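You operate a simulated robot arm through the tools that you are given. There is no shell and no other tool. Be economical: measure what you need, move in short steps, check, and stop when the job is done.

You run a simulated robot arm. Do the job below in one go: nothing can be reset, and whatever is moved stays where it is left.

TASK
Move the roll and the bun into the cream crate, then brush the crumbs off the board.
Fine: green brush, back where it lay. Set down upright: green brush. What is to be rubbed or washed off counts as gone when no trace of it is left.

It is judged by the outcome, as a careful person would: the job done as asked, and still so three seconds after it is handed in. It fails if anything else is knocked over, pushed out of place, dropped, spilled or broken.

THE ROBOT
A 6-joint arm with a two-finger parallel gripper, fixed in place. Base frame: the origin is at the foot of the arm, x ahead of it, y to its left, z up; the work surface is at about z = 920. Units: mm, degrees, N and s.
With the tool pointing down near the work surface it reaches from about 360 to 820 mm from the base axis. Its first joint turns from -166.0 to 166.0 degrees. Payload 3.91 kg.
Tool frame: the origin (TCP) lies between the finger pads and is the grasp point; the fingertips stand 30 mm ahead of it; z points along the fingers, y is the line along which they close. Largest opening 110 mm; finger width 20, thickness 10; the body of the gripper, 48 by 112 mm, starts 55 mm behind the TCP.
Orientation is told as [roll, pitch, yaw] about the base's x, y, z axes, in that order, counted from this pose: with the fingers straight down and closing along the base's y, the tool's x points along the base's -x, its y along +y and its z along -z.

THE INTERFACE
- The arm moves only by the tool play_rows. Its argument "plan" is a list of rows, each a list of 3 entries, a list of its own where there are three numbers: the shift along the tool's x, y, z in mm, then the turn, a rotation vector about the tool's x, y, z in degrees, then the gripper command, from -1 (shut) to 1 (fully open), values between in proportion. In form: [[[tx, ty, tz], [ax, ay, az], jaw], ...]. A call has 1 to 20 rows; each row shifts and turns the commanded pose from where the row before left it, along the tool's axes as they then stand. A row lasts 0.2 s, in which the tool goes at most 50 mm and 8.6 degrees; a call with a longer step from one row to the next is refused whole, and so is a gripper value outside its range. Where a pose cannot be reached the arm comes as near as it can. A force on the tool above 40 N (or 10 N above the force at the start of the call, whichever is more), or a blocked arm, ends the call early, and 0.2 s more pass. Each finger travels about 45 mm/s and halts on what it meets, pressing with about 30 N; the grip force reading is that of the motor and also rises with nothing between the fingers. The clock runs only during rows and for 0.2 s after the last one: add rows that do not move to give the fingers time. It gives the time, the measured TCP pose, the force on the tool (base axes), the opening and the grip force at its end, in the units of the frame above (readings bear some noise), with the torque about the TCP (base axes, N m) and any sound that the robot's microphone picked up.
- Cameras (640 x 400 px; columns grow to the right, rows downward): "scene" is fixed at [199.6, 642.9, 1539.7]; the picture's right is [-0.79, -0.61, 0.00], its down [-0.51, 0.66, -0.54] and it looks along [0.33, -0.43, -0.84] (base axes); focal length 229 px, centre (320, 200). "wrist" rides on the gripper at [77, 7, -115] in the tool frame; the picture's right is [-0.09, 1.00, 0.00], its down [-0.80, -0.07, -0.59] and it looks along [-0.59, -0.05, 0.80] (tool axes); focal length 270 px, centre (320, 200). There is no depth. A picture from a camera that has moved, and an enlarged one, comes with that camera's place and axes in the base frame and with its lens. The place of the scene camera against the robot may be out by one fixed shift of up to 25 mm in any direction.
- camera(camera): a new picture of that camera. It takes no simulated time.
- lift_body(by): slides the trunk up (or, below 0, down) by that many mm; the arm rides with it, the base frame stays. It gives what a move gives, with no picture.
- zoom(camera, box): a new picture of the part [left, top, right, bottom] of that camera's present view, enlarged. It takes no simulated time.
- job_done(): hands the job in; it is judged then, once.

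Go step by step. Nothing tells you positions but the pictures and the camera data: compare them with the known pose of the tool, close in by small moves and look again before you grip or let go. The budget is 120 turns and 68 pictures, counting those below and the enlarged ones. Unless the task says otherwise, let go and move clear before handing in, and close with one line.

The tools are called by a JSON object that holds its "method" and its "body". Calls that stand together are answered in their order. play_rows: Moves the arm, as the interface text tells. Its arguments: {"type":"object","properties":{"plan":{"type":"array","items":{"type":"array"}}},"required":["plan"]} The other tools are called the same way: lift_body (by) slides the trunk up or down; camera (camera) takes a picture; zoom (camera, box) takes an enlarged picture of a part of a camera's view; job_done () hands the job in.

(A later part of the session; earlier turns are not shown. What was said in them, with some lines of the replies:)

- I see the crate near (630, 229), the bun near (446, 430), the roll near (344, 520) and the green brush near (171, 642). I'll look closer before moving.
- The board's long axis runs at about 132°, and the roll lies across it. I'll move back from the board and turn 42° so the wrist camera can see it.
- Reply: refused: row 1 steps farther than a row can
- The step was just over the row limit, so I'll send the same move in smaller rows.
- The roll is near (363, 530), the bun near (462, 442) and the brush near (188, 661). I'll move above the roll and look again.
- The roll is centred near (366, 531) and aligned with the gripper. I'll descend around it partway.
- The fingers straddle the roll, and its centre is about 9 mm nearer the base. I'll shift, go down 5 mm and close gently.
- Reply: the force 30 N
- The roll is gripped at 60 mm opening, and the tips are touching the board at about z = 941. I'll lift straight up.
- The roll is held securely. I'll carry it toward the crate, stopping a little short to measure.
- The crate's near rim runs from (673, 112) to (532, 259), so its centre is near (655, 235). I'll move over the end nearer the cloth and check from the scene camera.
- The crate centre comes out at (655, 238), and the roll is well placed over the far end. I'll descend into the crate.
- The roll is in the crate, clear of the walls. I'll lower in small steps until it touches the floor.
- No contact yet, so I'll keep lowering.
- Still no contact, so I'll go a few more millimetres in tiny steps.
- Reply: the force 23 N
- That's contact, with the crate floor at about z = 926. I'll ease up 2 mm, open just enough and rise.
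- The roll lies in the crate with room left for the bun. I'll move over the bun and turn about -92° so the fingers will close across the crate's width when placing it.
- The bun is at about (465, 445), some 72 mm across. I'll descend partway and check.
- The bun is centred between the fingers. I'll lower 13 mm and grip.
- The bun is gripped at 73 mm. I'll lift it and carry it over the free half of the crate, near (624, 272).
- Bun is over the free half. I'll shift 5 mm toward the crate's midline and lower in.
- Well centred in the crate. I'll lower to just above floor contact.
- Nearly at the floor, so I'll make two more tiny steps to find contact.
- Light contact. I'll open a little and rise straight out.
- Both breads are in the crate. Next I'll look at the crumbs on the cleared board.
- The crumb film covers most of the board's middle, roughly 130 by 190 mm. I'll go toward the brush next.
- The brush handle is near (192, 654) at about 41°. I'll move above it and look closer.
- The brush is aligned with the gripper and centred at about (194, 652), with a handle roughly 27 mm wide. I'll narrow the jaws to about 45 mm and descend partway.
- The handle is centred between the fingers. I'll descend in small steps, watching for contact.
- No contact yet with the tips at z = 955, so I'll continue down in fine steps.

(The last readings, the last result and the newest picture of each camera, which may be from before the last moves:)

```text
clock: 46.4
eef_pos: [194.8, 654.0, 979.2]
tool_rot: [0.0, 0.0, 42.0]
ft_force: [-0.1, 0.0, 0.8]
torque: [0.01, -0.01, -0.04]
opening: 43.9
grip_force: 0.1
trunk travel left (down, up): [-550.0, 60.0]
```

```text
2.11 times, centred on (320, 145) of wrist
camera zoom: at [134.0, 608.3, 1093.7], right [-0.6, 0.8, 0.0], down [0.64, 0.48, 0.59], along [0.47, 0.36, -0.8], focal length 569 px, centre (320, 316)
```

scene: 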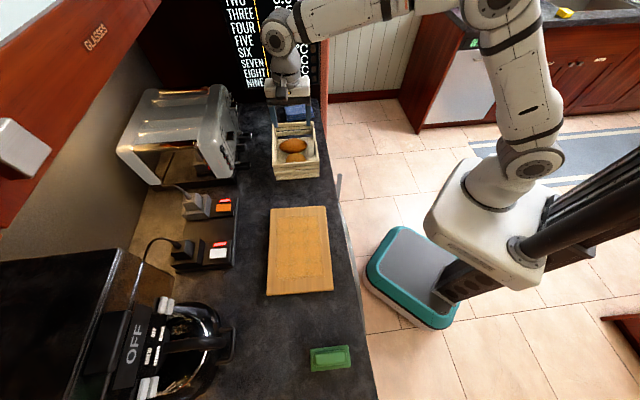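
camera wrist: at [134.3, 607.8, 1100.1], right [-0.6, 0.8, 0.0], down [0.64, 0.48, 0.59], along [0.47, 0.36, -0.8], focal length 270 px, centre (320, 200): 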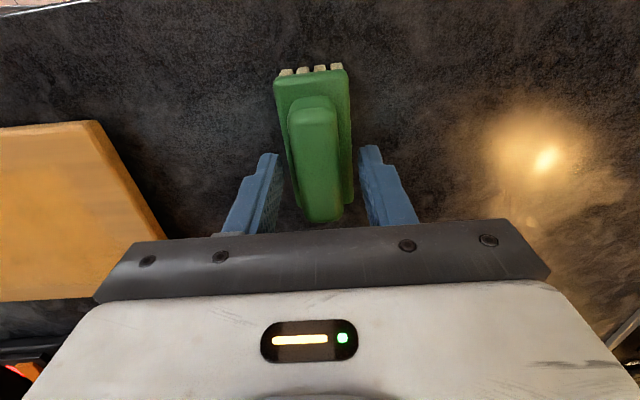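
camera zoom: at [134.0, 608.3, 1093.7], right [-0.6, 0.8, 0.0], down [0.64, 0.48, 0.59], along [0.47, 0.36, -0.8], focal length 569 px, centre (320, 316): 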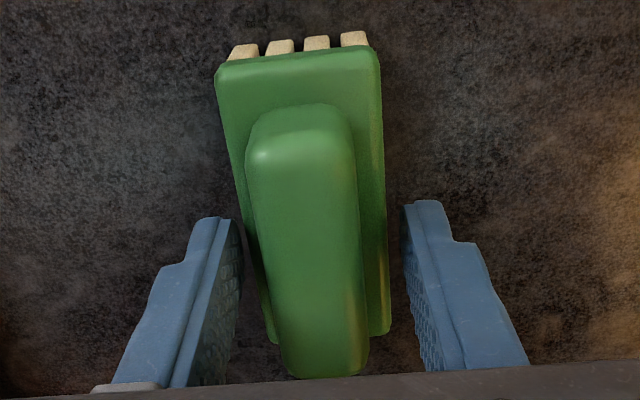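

Still free. I'll lower a little more to get good overlap with the handle.

{"method": "play_rows", "body": {"plan": [[[0, 0, 2.5], [0, 0, 0], -0.2], [[0, 0, 2.5], [0, 0, 0], -0.2], [[0, 0, 0], [0, 0, 0], -0.2]]}}

{"method": "zoom", "body": {"camera": "wrist", "box": [220, 50, 420, 240]}}

```text
clock: 47.2
eef_pos: [197.4, 654.7, 974.0]
tool_rot: [0.0, 0.0, 42.0]
ft_force: [-0.3, -0.3, -0.2]
torque: [0.01, -0.01, 0.01]
opening: 44.0
grip_force: 0.0
trunk travel left (down, up): [-550.0, 60.0]
```

```text
2.11 times, centred on (320, 145) of wrist
camera zoom: at [134.7, 608.6, 1088.7], right [-0.6, 0.8, 0.0], down [0.64, 0.48, 0.59], along [0.47, 0.36, -0.8], focal length 569 px, centre (320, 316)
```

zoom: 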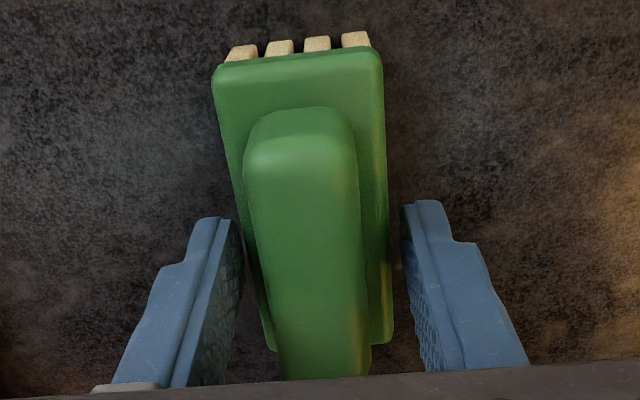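

The tips should now be at plate level beside the handle. I'll close gently and see what opening results.

{"method": "play_rows", "body": {"plan": [[[0, 0, 0], [0, 0, 0], -0.35], [[0, 0, 0], [0, 0, 0], -0.5], [[0, 0, 0], [0, 0, 0], -0.6], [[0, 0, 0], [0, 0, 0], -0.7], [[0, 0, 0], [0, 0, 0], -0.7]]}}

{"method": "zoom", "body": {"camera": "wrist", "box": [220, 50, 420, 240]}}

```text
clock: 48.4
eef_pos: [196.2, 654.6, 975.3]
tool_rot: [-0.1, 0.0, 41.9]
ft_force: [-0.1, 0.2, 0.2]
torque: [0.02, -0.02, 0.02]
opening: 39.1
grip_force: 29.8
trunk travel left (down, up): [-550.0, 60.0]
```

```text
2.11 times, centred on (320, 145) of wrist
camera zoom: at [134.6, 608.5, 1088.8], right [-0.6, 0.8, 0.0], down [0.64, 0.48, 0.59], along [0.47, 0.36, -0.8], focal length 569 px, centre (320, 316)
```

zoom: 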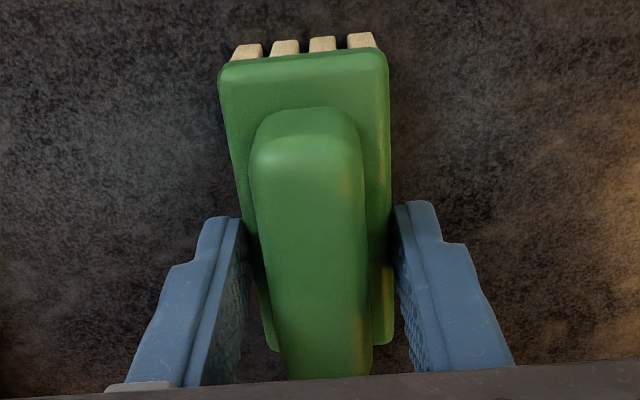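

It closed at 39 mm, so it's holding the base plate's edge. I'd rather hold the handle, so I'll open, rise 6 mm and close again.

{"method": "play_rows", "body": {"plan": [[[0, 0, 0], [0, 0, 0], -0.25], [[0, 0, 0], [0, 0, 0], -0.2], [[0, 0, -6], [0, 0, 0], -0.2], [[0, 0, 0], [0, 0, 0], -0.35], [[0, 0, 0], [0, 0, 0], -0.5], [[0, 0, 0], [0, 0, 0], -0.6], [[0, 0, 0], [0, 0, 0], -0.7], [[0, 0, 0], [0, 0, 0], -0.7]]}}

{"method": "zoom", "body": {"camera": "wrist", "box": [220, 50, 420, 240]}}

```text
clock: 50.2
eef_pos: [195.7, 655.0, 980.2]
tool_rot: [-0.1, 0.0, 42.0]
ft_force: [-0.7, 0.7, -0.2]
torque: [0.01, -0.01, 0.01]
opening: 39.2
grip_force: 30.1
trunk travel left (down, up): [-550.0, 60.0]
```

```text
2.11 times, centred on (320, 145) of wrist
camera zoom: at [134.0, 608.7, 1094.5], right [-0.6, 0.8, 0.0], down [0.64, 0.48, 0.59], along [0.47, 0.36, -0.8], focal length 569 px, centre (320, 316)
```

zoom: 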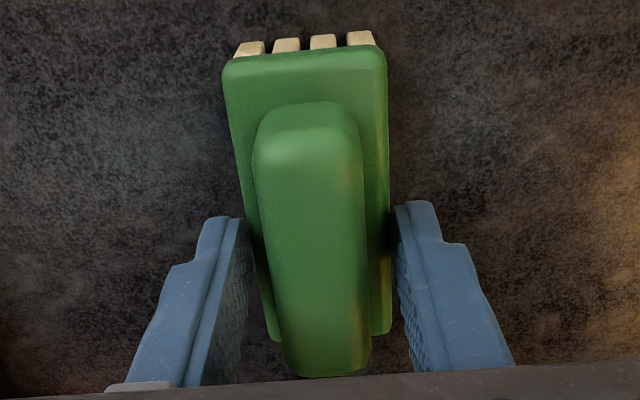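

Still on the plate, so its top is above 950. I'll rise another 6 mm and close again.

{"method": "play_rows", "body": {"plan": [[[0, 0, 0], [0, 0, 0], -0.25], [[0, 0, 0], [0, 0, 0], -0.2], [[0, 0, -6], [0, 0, 0], -0.2], [[0, 0, 0], [0, 0, 0], -0.35], [[0, 0, 0], [0, 0, 0], -0.5], [[0, 0, 0], [0, 0, 0], -0.6], [[0, 0, 0], [0, 0, 0], -0.7], [[0, 0, 0], [0, 0, 0], -0.7]]}}

```text
clock: 52.0
eef_pos: [194.7, 654.2, 985.5]
tool_rot: [0.0, 0.0, 42.1]
ft_force: [-0.8, -0.1, 0.7]
torque: [-0.02, 0.05, -0.01]
opening: 23.5
grip_force: 30.2
trunk travel left (down, up): [-550.0, 60.0]
```

The fingers are now on the handle at 23.5 mm. The brush's resting TCP is about (195, 654.4, 985.5), yaw 42. I'll lift it.

{"method": "play_rows", "body": {"plan": [[[0, 0, -5], [0, 0, 0], -0.7], [[0, 0, -15], [0, 0, 0], -0.7], [[0, 0, -30], [0, 0, 0], -0.7], [[0, 0, -40], [0, 0, 0], -0.7], [[0, 0, 0], [0, 0, 0], -0.7], [[0, 0, 0], [0, 0, 0], -0.7]]}}

{"method": "camera", "body": {"camera": "wrist"}}

```text
clock: 53.4
eef_pos: [194.8, 654.7, 1073.8]
tool_rot: [0.0, -0.1, 42.0]
ft_force: [0.5, 0.5, -1.1]
torque: [-0.03, 0.0, 0.0]
opening: 23.2
grip_force: 30.1
trunk travel left (down, up): [-550.0, 60.0]
```

```text
25 pictures are left
camera wrist: at [134.1, 610.1, 1188.6], right [-0.6, 0.8, 0.0], down [0.64, 0.48, 0.59], along [0.47, 0.36, -0.8], focal length 270 px, centre (320, 200)
```

wrist: 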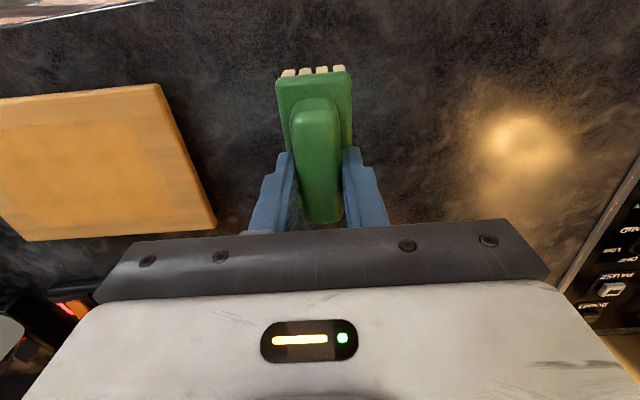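

The brush is held. The board spans about 160 by 244 mm with its top near z = 941, so bristle contact should come at TCP z of about 1006. I'll move over the first lane's start and lower to just above it.

{"method": "play_rows", "body": {"plan": [[[-6, -40, 0], [0, 0, 0], -0.7], [[-6, -40, 0], [0, 0, 0], -0.7], [[-6, -40, 0], [0, 0, 0], -0.7], [[-6, -41, 0], [0, 0, 0], -0.7], [[0, 0, 30], [0, 0, 0], -0.7], [[0, 0, 22], [0, 0, 0], -0.7], [[0, 0, 9], [0, 0, 0], -0.7], [[0, 0, 0], [0, 0, 0], -0.7], [[0, 0, 0], [0, 0, 0], -0.7]]}}

{"method": "camera", "body": {"camera": "wrist"}}

```text
clock: 55.4
eef_pos: [319.3, 549.9, 1014.5]
tool_rot: [0.0, -0.1, 42.1]
ft_force: [0.0, 0.8, -0.7]
torque: [0.0, -0.01, -0.01]
opening: 23.4
grip_force: 30.4
trunk travel left (down, up): [-550.0, 60.0]
```

```text
24 pictures are left
camera wrist: at [257.8, 504.1, 1129.4], right [-0.6, 0.8, 0.0], down [0.64, 0.48, 0.59], along [0.47, 0.36, -0.8], focal length 270 px, centre (320, 200)
```

wrist: 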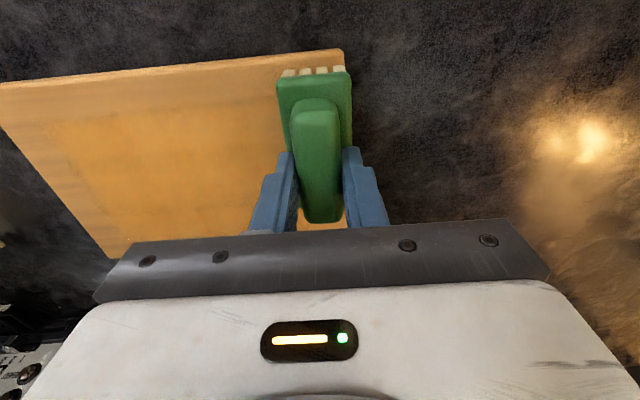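

The brush is above the board's end, just inside its edge. I'll lower to find bristle contact.

{"method": "play_rows", "body": {"plan": [[[0, 0, 3], [0, 0, 0], -0.7], [[0, 0, 2], [0, 0, 0], -0.7], [[0, 0, 1], [0, 0, 0], -0.7], [[0, 0, 0], [0, 0, 0], -0.7]]}}

```text
clock: 56.4
eef_pos: [320.9, 550.0, 1009.0]
tool_rot: [0.0, 0.0, 42.0]
ft_force: [0.9, -0.2, -0.7]
torque: [-0.01, -0.02, 0.0]
opening: 23.2
grip_force: 29.9
trunk travel left (down, up): [-550.0, 60.0]
```

{"method": "play_rows", "body": {"plan": [[[0, 0, 1], [0, 0, 0], -0.7], [[0, 0, 1], [0, 0, 0], -0.7], [[0, 0, 0], [0, 0, 0], -0.7]]}}

```text
clock: 57.2
eef_pos: [321.2, 550.3, 1006.5]
tool_rot: [0.1, -0.1, 42.0]
ft_force: [0.3, 1.2, 5.7]
torque: [-0.09, 0.12, -0.05]
opening: 23.4
grip_force: 29.6
trunk travel left (down, up): [-550.0, 60.0]
```

Light contact at about 6 N. I'll sweep lane 1 slowly along the board.

{"method": "play_rows", "body": {"plan": [[[0, -8, 0], [0, 0, 0], -0.7], [[0, -12, 0], [0, 0, 0], -0.7], [[0, -12, 0], [0, 0, 0], -0.7], [[0, -12, 0], [0, 0, 0], -0.7], [[0, 0, 0], [0, 0, 0], -0.7]]}}

{"method": "camera", "body": {"camera": "wrist"}}

{"method": "zoom", "body": {"camera": "scene", "box": [255, 198, 345, 302]}}

```text
clock: 58.4
eef_pos: [350.8, 519.1, 1006.9]
tool_rot: [0.1, 0.0, 42.1]
ft_force: [-1.7, 2.3, 13.5]
torque: [-0.12, 0.22, -0.05]
opening: 23.3
grip_force: 30.1
trunk travel left (down, up): [-550.0, 60.0]
```

```text
23 pictures are left
camera wrist: at [288.2, 472.0, 1121.7], right [-0.6, 0.8, 0.0], down [0.64, 0.48, 0.6], along [0.48, 0.36, -0.8], focal length 270 px, centre (320, 200)
```

wrist: 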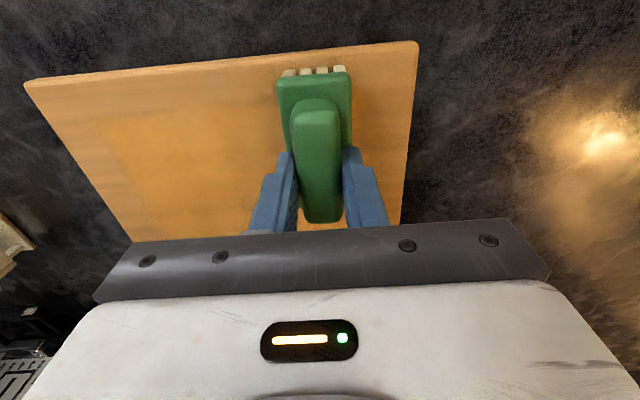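

```text
3.85 times, centred on (300, 250) of scene
camera zoom: at [199.6, 642.9, 1539.7], right [-0.79, -0.61, 0.0], down [-0.51, 0.66, -0.54], along [0.33, -0.43, -0.84], focal length 881 px, centre (397, 8)
```

zoom: 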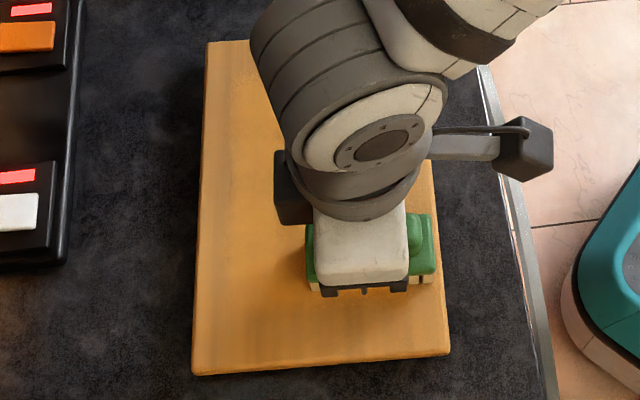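

The board hasn't moved and the wood behind the brush looks clean. I'll continue the lane with slightly less pressure.

{"method": "play_rows", "body": {"plan": [[[0, -8, -0.5], [0, 0, 0], -0.7], [[0, -14, 0], [0, 0, 0], -0.7], [[0, -14, 0], [0, 0, 0], -0.7], [[0, -14, 0], [0, 0, 0], -0.7], [[0, -14, 0], [0, 0, 0], -0.7], [[0, -14, 0], [0, 0, 0], -0.7], [[0, -14, 0], [0, 0, 0], -0.7], [[0, -14, 0], [0, 0, 0], -0.7], [[0, -14, 0], [0, 0, 0], -0.7], [[0, -14, 0], [0, 0, 0], -0.7], [[0, -14, 0], [0, 0, 0], -0.7], [[0, -5, 0], [0, 0, 0], -0.7], [[0, 0, 0], [0, 0, 0], -0.7]]}}

{"method": "camera", "body": {"camera": "wrist"}}

```text
clock: 61.2
eef_pos: [453.2, 403.8, 1007.2]
tool_rot: [-0.1, -0.1, 42.1]
ft_force: [-0.1, 0.9, 2.1]
torque: [0.06, -0.04, 0.0]
opening: 23.4
grip_force: 30.0
trunk travel left (down, up): [-550.0, 60.0]
```

```text
21 pictures are left
camera wrist: at [391.4, 358.4, 1121.8], right [-0.6, 0.8, 0.0], down [0.64, 0.48, 0.59], along [0.47, 0.36, -0.8], focal length 270 px, centre (320, 200)
```

wrist: 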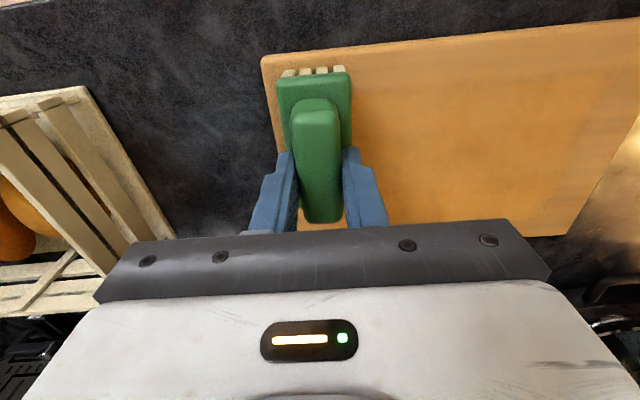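

{"method": "zoom", "body": {"camera": "wrist", "box": [250, 10, 640, 250]}}

```text
1.64 times, centred on (445, 130) of wrist
camera zoom: at [391.4, 358.4, 1121.8], right [-0.6, 0.8, 0.0], down [0.64, 0.48, 0.59], along [0.47, 0.36, -0.8], focal length 444 px, centre (115, 315)
```

zoom: 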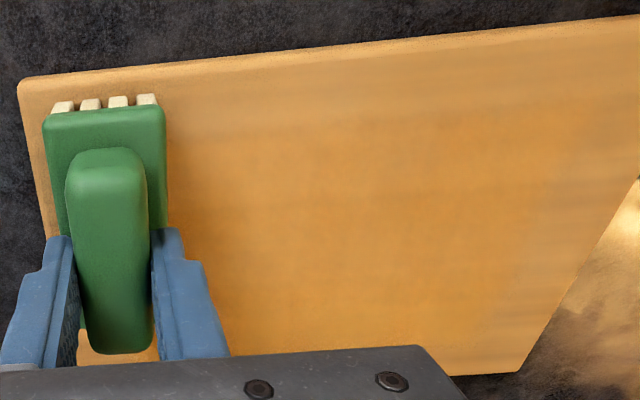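

The film is still visible and the last pass pressed only lightly. I'll make the return stroke with more pressure and compare.

{"method": "play_rows", "body": {"plan": [[[0, 0, 1.3], [0, 0, 0], -0.7], [[0, 8, 0.4], [0, 0, 0], -0.7], [[0, 12, 0], [0, 0, 0], -0.7], [[0, 12, 0], [0, 0, 0], -0.7], [[0, 12, 0], [0, 0, 0], -0.7], [[0, 12, 0], [0, 0, 0], -0.7], [[0, 12, 0], [0, 0, 0], -0.7], [[0, 12, 0], [0, 0, 0], -0.7], [[0, 12, 0], [0, 0, 0], -0.7], [[0, 0, 0], [0, 0, 0], -0.7]]}}

{"method": "zoom", "body": {"camera": "wrist", "box": [120, 10, 560, 250]}}

```text
clock: 63.4
eef_pos: [390.1, 470.6, 1007.7]
tool_rot: [0.1, -0.1, 42.0]
ft_force: [4.8, -4.1, 23.7]
torque: [-0.11, -0.08, 0.0]
opening: 23.1
grip_force: 29.9
trunk travel left (down, up): [-550.0, 60.0]
```

```text
1.45 times, centred on (340, 130) of wrist
camera zoom: at [328.3, 424.7, 1121.4], right [-0.6, 0.8, 0.0], down [0.64, 0.48, 0.6], along [0.48, 0.36, -0.8], focal length 393 px, centre (291, 302)
```

zoom: 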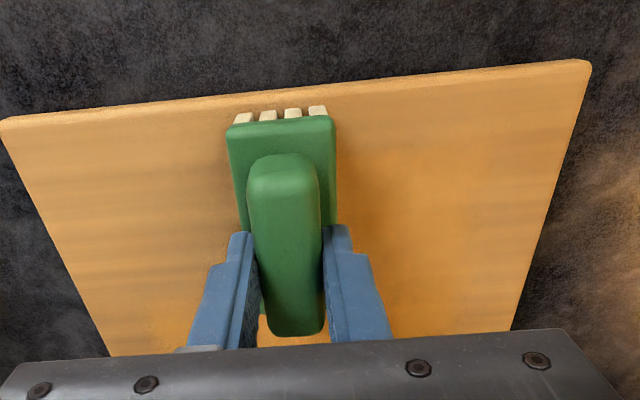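

With about 20 N the wood left behind is clean and the grain shows. I'll continue this stroke to the end of the lane.

{"method": "play_rows", "body": {"plan": [[[0, 12, 0], [0, 0, 0], -0.7], [[0, 12, 0], [0, 0, 0], -0.7], [[0, 12, 0], [0, 0, 0], -0.7], [[0, 12, 0], [0, 0, 0], -0.7], [[0, 12, 0], [0, 0, 0], -0.7], [[0, 12, 0], [0, 0, 0], -0.7], [[0, 12, 0], [0, 0, 0], -0.7], [[0, 12, 0], [0, 0, 0], -0.7], [[0, 9, 0], [0, 0, 0], -0.7], [[0, 0, 0], [0, 0, 0], -0.7]]}}

{"method": "camera", "body": {"camera": "wrist"}}

```text
clock: 65.6
eef_pos: [319.7, 549.8, 1006.1]
tool_rot: [0.0, 0.0, 42.0]
ft_force: [3.4, -3.7, 14.8]
torque: [-0.18, -0.61, -0.14]
opening: 23.5
grip_force: 29.8
trunk travel left (down, up): [-550.0, 60.0]
```

```text
18 pictures are left
camera wrist: at [258.9, 504.0, 1120.9], right [-0.6, 0.8, 0.0], down [0.64, 0.48, 0.59], along [0.47, 0.36, -0.8], focal length 270 px, centre (320, 200)
```

wrist: 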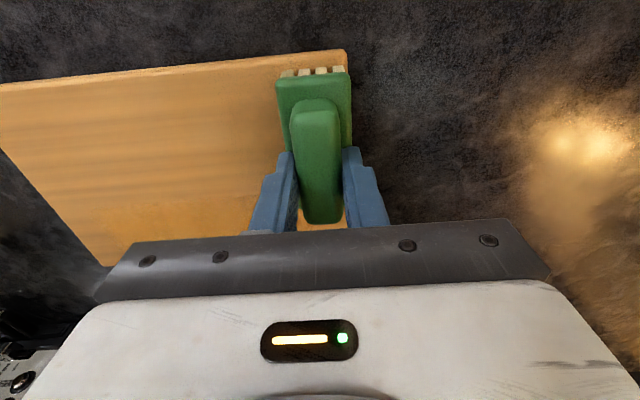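

The near lane is clean and the board still hasn't moved. I'll lift slightly, shift 62 mm outward and sweep the far lane.

{"method": "play_rows", "body": {"plan": [[[0, 0, -5], [0, 0, 0], -0.7], [[-21, 0, 0], [0, 0, 0], -0.7], [[-21, 0, 0], [0, 0, 0], -0.7], [[-20, 0, 0], [0, 0, 0], -0.7], [[0, 0, 0], [0, 0, 0], -0.7], [[0, 0, 4], [0, 0, 0], -0.7], [[0, 0, 1], [0, 0, 0], -0.7], [[0, 0, 0], [0, 0, 0], -0.7]]}}

{"method": "camera", "body": {"camera": "wrist"}}

```text
clock: 67.4
eef_pos: [367.8, 592.2, 1005.8]
tool_rot: [0.0, -0.1, 42.1]
ft_force: [1.9, 0.1, 4.3]
torque: [-0.01, -0.02, 0.03]
opening: 23.8
grip_force: 29.6
trunk travel left (down, up): [-550.0, 60.0]
```

```text
17 pictures are left
camera wrist: at [304.9, 546.3, 1121.1], right [-0.6, 0.8, 0.0], down [0.64, 0.48, 0.6], along [0.48, 0.36, -0.8], focal length 270 px, centre (320, 200)
```

wrist: 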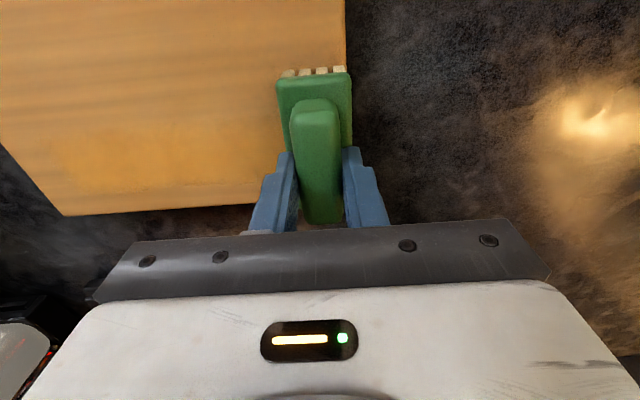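

The remaining strip is visible just to the left, and the brush covers its width. I'll sweep toward the crate end with more pressure.

{"method": "play_rows", "body": {"plan": [[[0, -6, 1], [0, 0, 0], -0.7], [[0, -12, 0.5], [0, 0, 0], -0.7], [[0, -12, 0], [0, 0, 0], -0.7], [[0, -12, 0], [0, 0, 0], -0.7], [[0, -12, 0], [0, 0, 0], -0.7], [[0, -12, 0], [0, 0, 0], -0.7], [[0, -12, 0], [0, 0, 0], -0.7], [[0, -12, 0], [0, 0, 0], -0.7], [[0, 0, 0], [0, 0, 0], -0.7]]}}

```text
clock: 69.4
eef_pos: [426.6, 523.8, 1006.4]
tool_rot: [0.0, -0.3, 42.1]
ft_force: [-3.5, 6.5, 26.3]
torque: [0.0, 0.32, -0.04]
opening: 23.4
grip_force: 29.8
trunk travel left (down, up): [-550.0, 60.0]
```

{"method": "play_rows", "body": {"plan": [[[0, -12, -0.3], [0, 0, 0], -0.7], [[0, -12, 0], [0, 0, 0], -0.7], [[0, -12, 0], [0, 0, 0], -0.7], [[0, -12, 0], [0, 0, 0], -0.7], [[0, -12, 0], [0, 0, 0], -0.7], [[0, -12, 0], [0, 0, 0], -0.7], [[0, -12, 0], [0, 0, 0], -0.7], [[0, -12, 0], [0, 0, 0], -0.7], [[0, -6, 0], [0, 0, 0], -0.7], [[0, 0, 0], [0, 0, 0], -0.7]]}}

{"method": "camera", "body": {"camera": "wrist"}}

```text
clock: 71.6
eef_pos: [493.0, 450.0, 1006.8]
tool_rot: [-0.2, 0.1, 42.2]
ft_force: [-6.0, 4.2, 18.0]
torque: [0.6, -0.16, 0.19]
opening: 23.4
grip_force: 29.9
trunk travel left (down, up): [-550.0, 60.0]
```

```text
16 pictures are left
camera wrist: at [431.9, 404.0, 1120.4], right [-0.6, 0.8, 0.0], down [0.64, 0.48, 0.59], along [0.48, 0.36, -0.8], focal length 270 px, centre (320, 200)
```

wrist: 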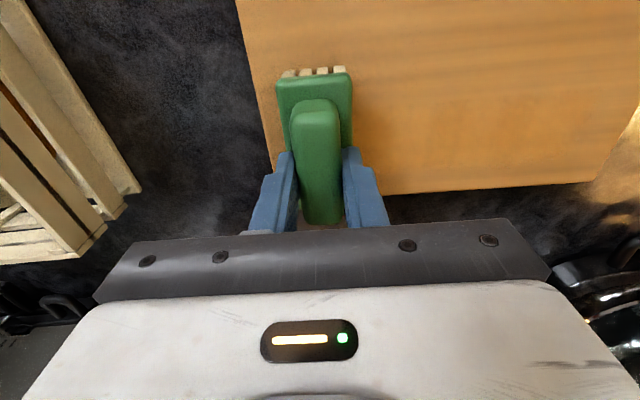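

The far lane looks mostly clean. I'll make the return stroke for certainty.

{"method": "play_rows", "body": {"plan": [[[0, -4, 0], [0, 0, 0], -0.7], [[0, 4, 0], [0, 0, 0], -0.7], [[0, 12, 0], [0, 0, 0], -0.7], [[0, 12, 0], [0, 0, 0], -0.7], [[0, 12, 0], [0, 0, 0], -0.7], [[0, 12, 0], [0, 0, 0], -0.7], [[0, 12, 0], [0, 0, 0], -0.7], [[0, 12, 0], [0, 0, 0], -0.7], [[0, 12, 0], [0, 0, 0], -0.7], [[0, 12, 0], [0, 0, 0], -0.7], [[0, 12, 0], [0, 0, 0], -0.7], [[0, 12, 0], [0, 0, 0], -0.7], [[0, 12, 0], [0, 0, 0], -0.7], [[0, 12, 0], [0, 0, 0], -0.7], [[0, 12, 0], [0, 0, 0], -0.7], [[0, 12, 0], [0, 0, 0], -0.7], [[0, 12, 0], [0, 0, 0], -0.7], [[0, 12, 0], [0, 0, 0], -0.7], [[0, 0, 0], [0, 0, 0], -0.7]]}}

```text
clock: 75.6
eef_pos: [367.2, 588.8, 1005.2]
tool_rot: [0.0, -0.1, 42.0]
ft_force: [2.6, -4.3, 16.0]
torque: [-0.38, -0.3, 0.01]
opening: 23.4
grip_force: 29.4
trunk travel left (down, up): [-550.0, 60.0]
```

Both lanes are done. I'll lift, move back above the brush's place and inspect the board.

{"method": "play_rows", "body": {"plan": [[[0, 0, -20], [0, 0, 0], -0.7], [[0, 0, -48], [0, 0, 0], -0.7], [[21, 41, 0], [0, 0, 0], -0.7], [[21, 41, 0], [0, 0, 0], -0.7], [[21, 41, 0], [0, 0, 0], -0.7], [[21, 41, 0], [0, 0, 0], -0.7], [[0, 0, 0], [0, 0, 0], -0.7], [[0, 0, 0], [0, 0, 0], -0.7]]}}

{"method": "zoom", "body": {"camera": "scene", "box": [255, 198, 345, 302]}}

{"method": "camera", "body": {"camera": "wrist"}}

```text
clock: 77.4
eef_pos: [193.1, 656.2, 1070.3]
tool_rot: [0.0, 0.0, 42.2]
ft_force: [0.4, 0.5, -0.3]
torque: [0.03, -0.01, 0.01]
opening: 23.2
grip_force: 30.1
trunk travel left (down, up): [-550.0, 60.0]
```

```text
3.85 times, centred on (300, 250) of scene
camera zoom: at [199.6, 642.9, 1539.7], right [-0.79, -0.61, 0.0], down [-0.51, 0.66, -0.54], along [0.33, -0.43, -0.84], focal length 881 px, centre (397, 8)
```

zoom: 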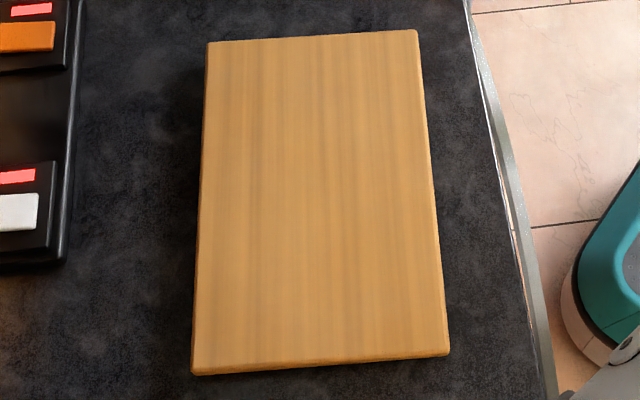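

```text
14 pictures are left
camera wrist: at [132.2, 611.0, 1185.3], right [-0.6, 0.8, 0.0], down [0.64, 0.48, 0.59], along [0.47, 0.36, -0.8], focal length 270 px, centre (320, 200)
```

wrist: 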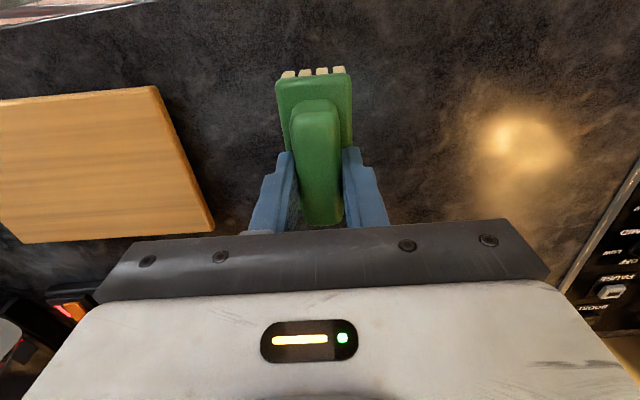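

The board is completely clean and unmoved. I'll lower the brush back to its original spot.

{"method": "play_rows", "body": {"plan": [[[0, -2.8, 25], [0, 0, 0], -0.7], [[0, 0, 30], [0, 0, 0], -0.7], [[0, 0, 18], [0, 0, 0], -0.7], [[0, 0, 7], [0, 0, 0], -0.7], [[0, 0, 0], [0, 0, 0], -0.7], [[0, 0, 0], [0, 0, 0], -0.7]]}}

```text
clock: 78.8
eef_pos: [196.5, 654.3, 989.5]
tool_rot: [0.0, 0.1, 42.1]
ft_force: [0.0, -0.2, -0.5]
torque: [0.04, 0.0, 0.02]
opening: 23.3
grip_force: 30.1
trunk travel left (down, up): [-550.0, 60.0]
```

{"method": "play_rows", "body": {"plan": [[[0, 0, 1.5], [0, 0, 0], -0.7], [[0, 0, 1], [0, 0, 0], -0.7], [[0, 0, 1], [0, 0, 0], -0.7], [[0, 0, 0], [0, 0, 0], -0.7]]}}

```text
clock: 79.8
eef_pos: [196.6, 654.4, 988.5]
tool_rot: [0.1, 0.0, 42.1]
ft_force: [-0.7, 0.2, -1.3]
torque: [0.04, 0.01, -0.02]
opening: 23.5
grip_force: 30.1
trunk travel left (down, up): [-550.0, 60.0]
```

{"method": "play_rows", "body": {"plan": [[[0.7, 0, 1], [0, 0, 0], -0.7], [[0, 0, 1], [0, 0, 0], -0.7], [[0, 0, 0], [0, 0, 0], -0.7]]}}

```text
clock: 80.6
eef_pos: [196.2, 655.1, 988.4]
tool_rot: [0.0, 0.1, 42.0]
ft_force: [0.0, 0.1, -0.1]
torque: [-0.02, -0.03, -0.01]
opening: 23.4
grip_force: 30.0
trunk travel left (down, up): [-550.0, 60.0]
```

The height reading barely changed, and there's no contact force. I'll check with another small step.

{"method": "play_rows", "body": {"plan": [[[0, 0, 1], [0, 0, 0], -0.7], [[0, 0, 1], [0, 0, 0], -0.7], [[0, 0, 0], [0, 0, 0], -0.7], [[0, 0, 0], [0, 0, 0], -0.7]]}}

{"method": "camera", "body": {"camera": "wrist"}}

```text
clock: 81.6
eef_pos: [196.3, 655.2, 984.6]
tool_rot: [0.0, 0.0, 41.9]
ft_force: [0.2, -0.5, -1.7]
torque: [-0.04, -0.01, 0.0]
opening: 23.3
grip_force: 30.6
trunk travel left (down, up): [-550.0, 60.0]
```

```text
13 pictures are left
camera wrist: at [134.5, 609.4, 1099.9], right [-0.6, 0.8, 0.0], down [0.64, 0.48, 0.59], along [0.47, 0.36, -0.8], focal length 270 px, centre (320, 200)
```

wrist: 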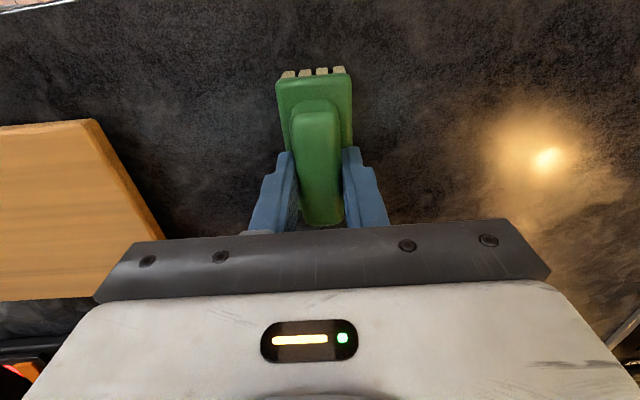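

{"method": "play_rows", "body": {"plan": [[[0.5, 0, 0.8], [0, 0, 0], -0.7], [[0, 0, 0.8], [0, 0, 0], -0.7], [[0, 0, 0], [0, 0, 0], -0.7]]}}

```text
clock: 82.4
eef_pos: [195.9, 653.7, 983.9]
tool_rot: [0.0, -0.2, 42.0]
ft_force: [-0.6, 1.2, 4.2]
torque: [0.12, -0.05, 0.01]
opening: 23.3
grip_force: 30.6
trunk travel left (down, up): [-550.0, 60.0]
```

Light contact at about 4 N, so the brush stands at its original spot. I'll open slightly, rise clear and check everything.

{"method": "play_rows", "body": {"plan": [[[0, 0, 0], [0, 0, 0], -0.5], [[0, 0, 0], [0, 0, 0], -0.4], [[0, 0, 0], [0, 0, 0], -0.3], [[0, 0, 0], [0, 0, 0], -0.2], [[0, 0, -10], [0, 0, 0], -0.2], [[0, 0, -30], [0, 0, 0], -0.2], [[0, 0, -45], [0, 0, 0], -0.2], [[0, 0, -45], [0, 0, 0], -0.2], [[40, -20, 0], [0, 0, 0], -0.2], [[40, -20, 0], [0, 0, 0], -0.2], [[40, -20, 0], [0, 0, 0], -0.2], [[40, -20, 0], [0, 0, 0], -0.2], [[0, 0, 0], [0, 0, 0], -0.2]]}}

{"method": "camera", "body": {"camera": "scene"}}

{"method": "zoom", "body": {"camera": "scene", "box": [290, 330, 370, 380]}}

{"method": "zoom", "body": {"camera": "scene", "box": [240, 90, 360, 190]}}

```text
clock: 85.2
eef_pos: [129.5, 489.8, 1116.4]
tool_rot: [0.0, -0.1, 42.0]
ft_force: [0.2, -0.5, 0.3]
torque: [0.01, 0.0, -0.02]
opening: 44.2
grip_force: 0.0
trunk travel left (down, up): [-550.0, 60.0]
```

```text
12 pictures are left
```

scene: 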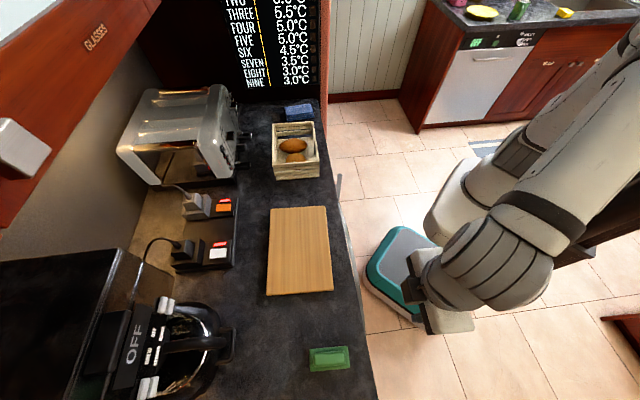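

```text
8.00 times, centred on (330, 355) of scene
camera zoom: at [199.6, 642.9, 1539.7], right [-0.79, -0.61, 0.0], down [-0.51, 0.66, -0.54], along [0.33, -0.43, -0.84], focal length 1833 px, centre (240, -1040)
```

zoom: 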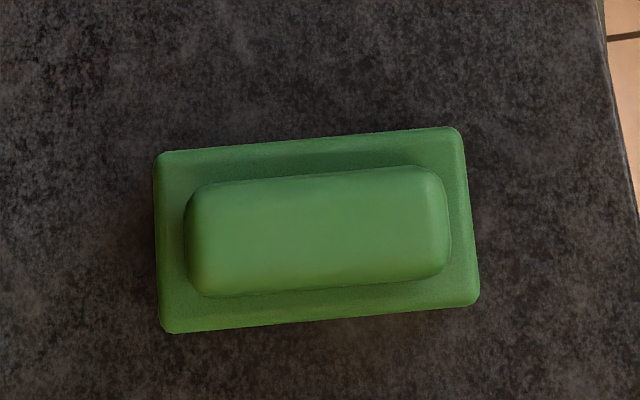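

```text
4.00 times, centred on (300, 140) of scene
camera zoom: at [199.6, 642.9, 1539.7], right [-0.79, -0.61, 0.0], down [-0.51, 0.66, -0.54], along [0.33, -0.43, -0.84], focal length 916 px, centre (400, 440)
```

zoom: 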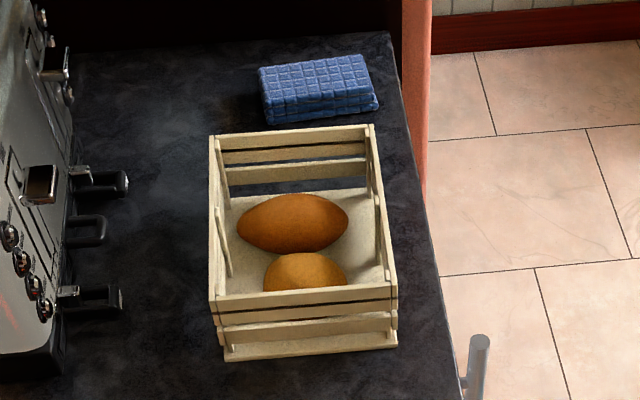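

The brush is upright within about 2 mm of where it lay, the board is clean, and both breads are in the crate. The arm is clear, so I'm handing in.

{"method": "job_done", "body": {}}

```text
The job is handed in.
```

The roll and the bun are in the cream crate, the board is brushed clean, and the green brush stands upright within about 2 mm of where it lay. The crate shifted about 3–4 mm when the roll went in.
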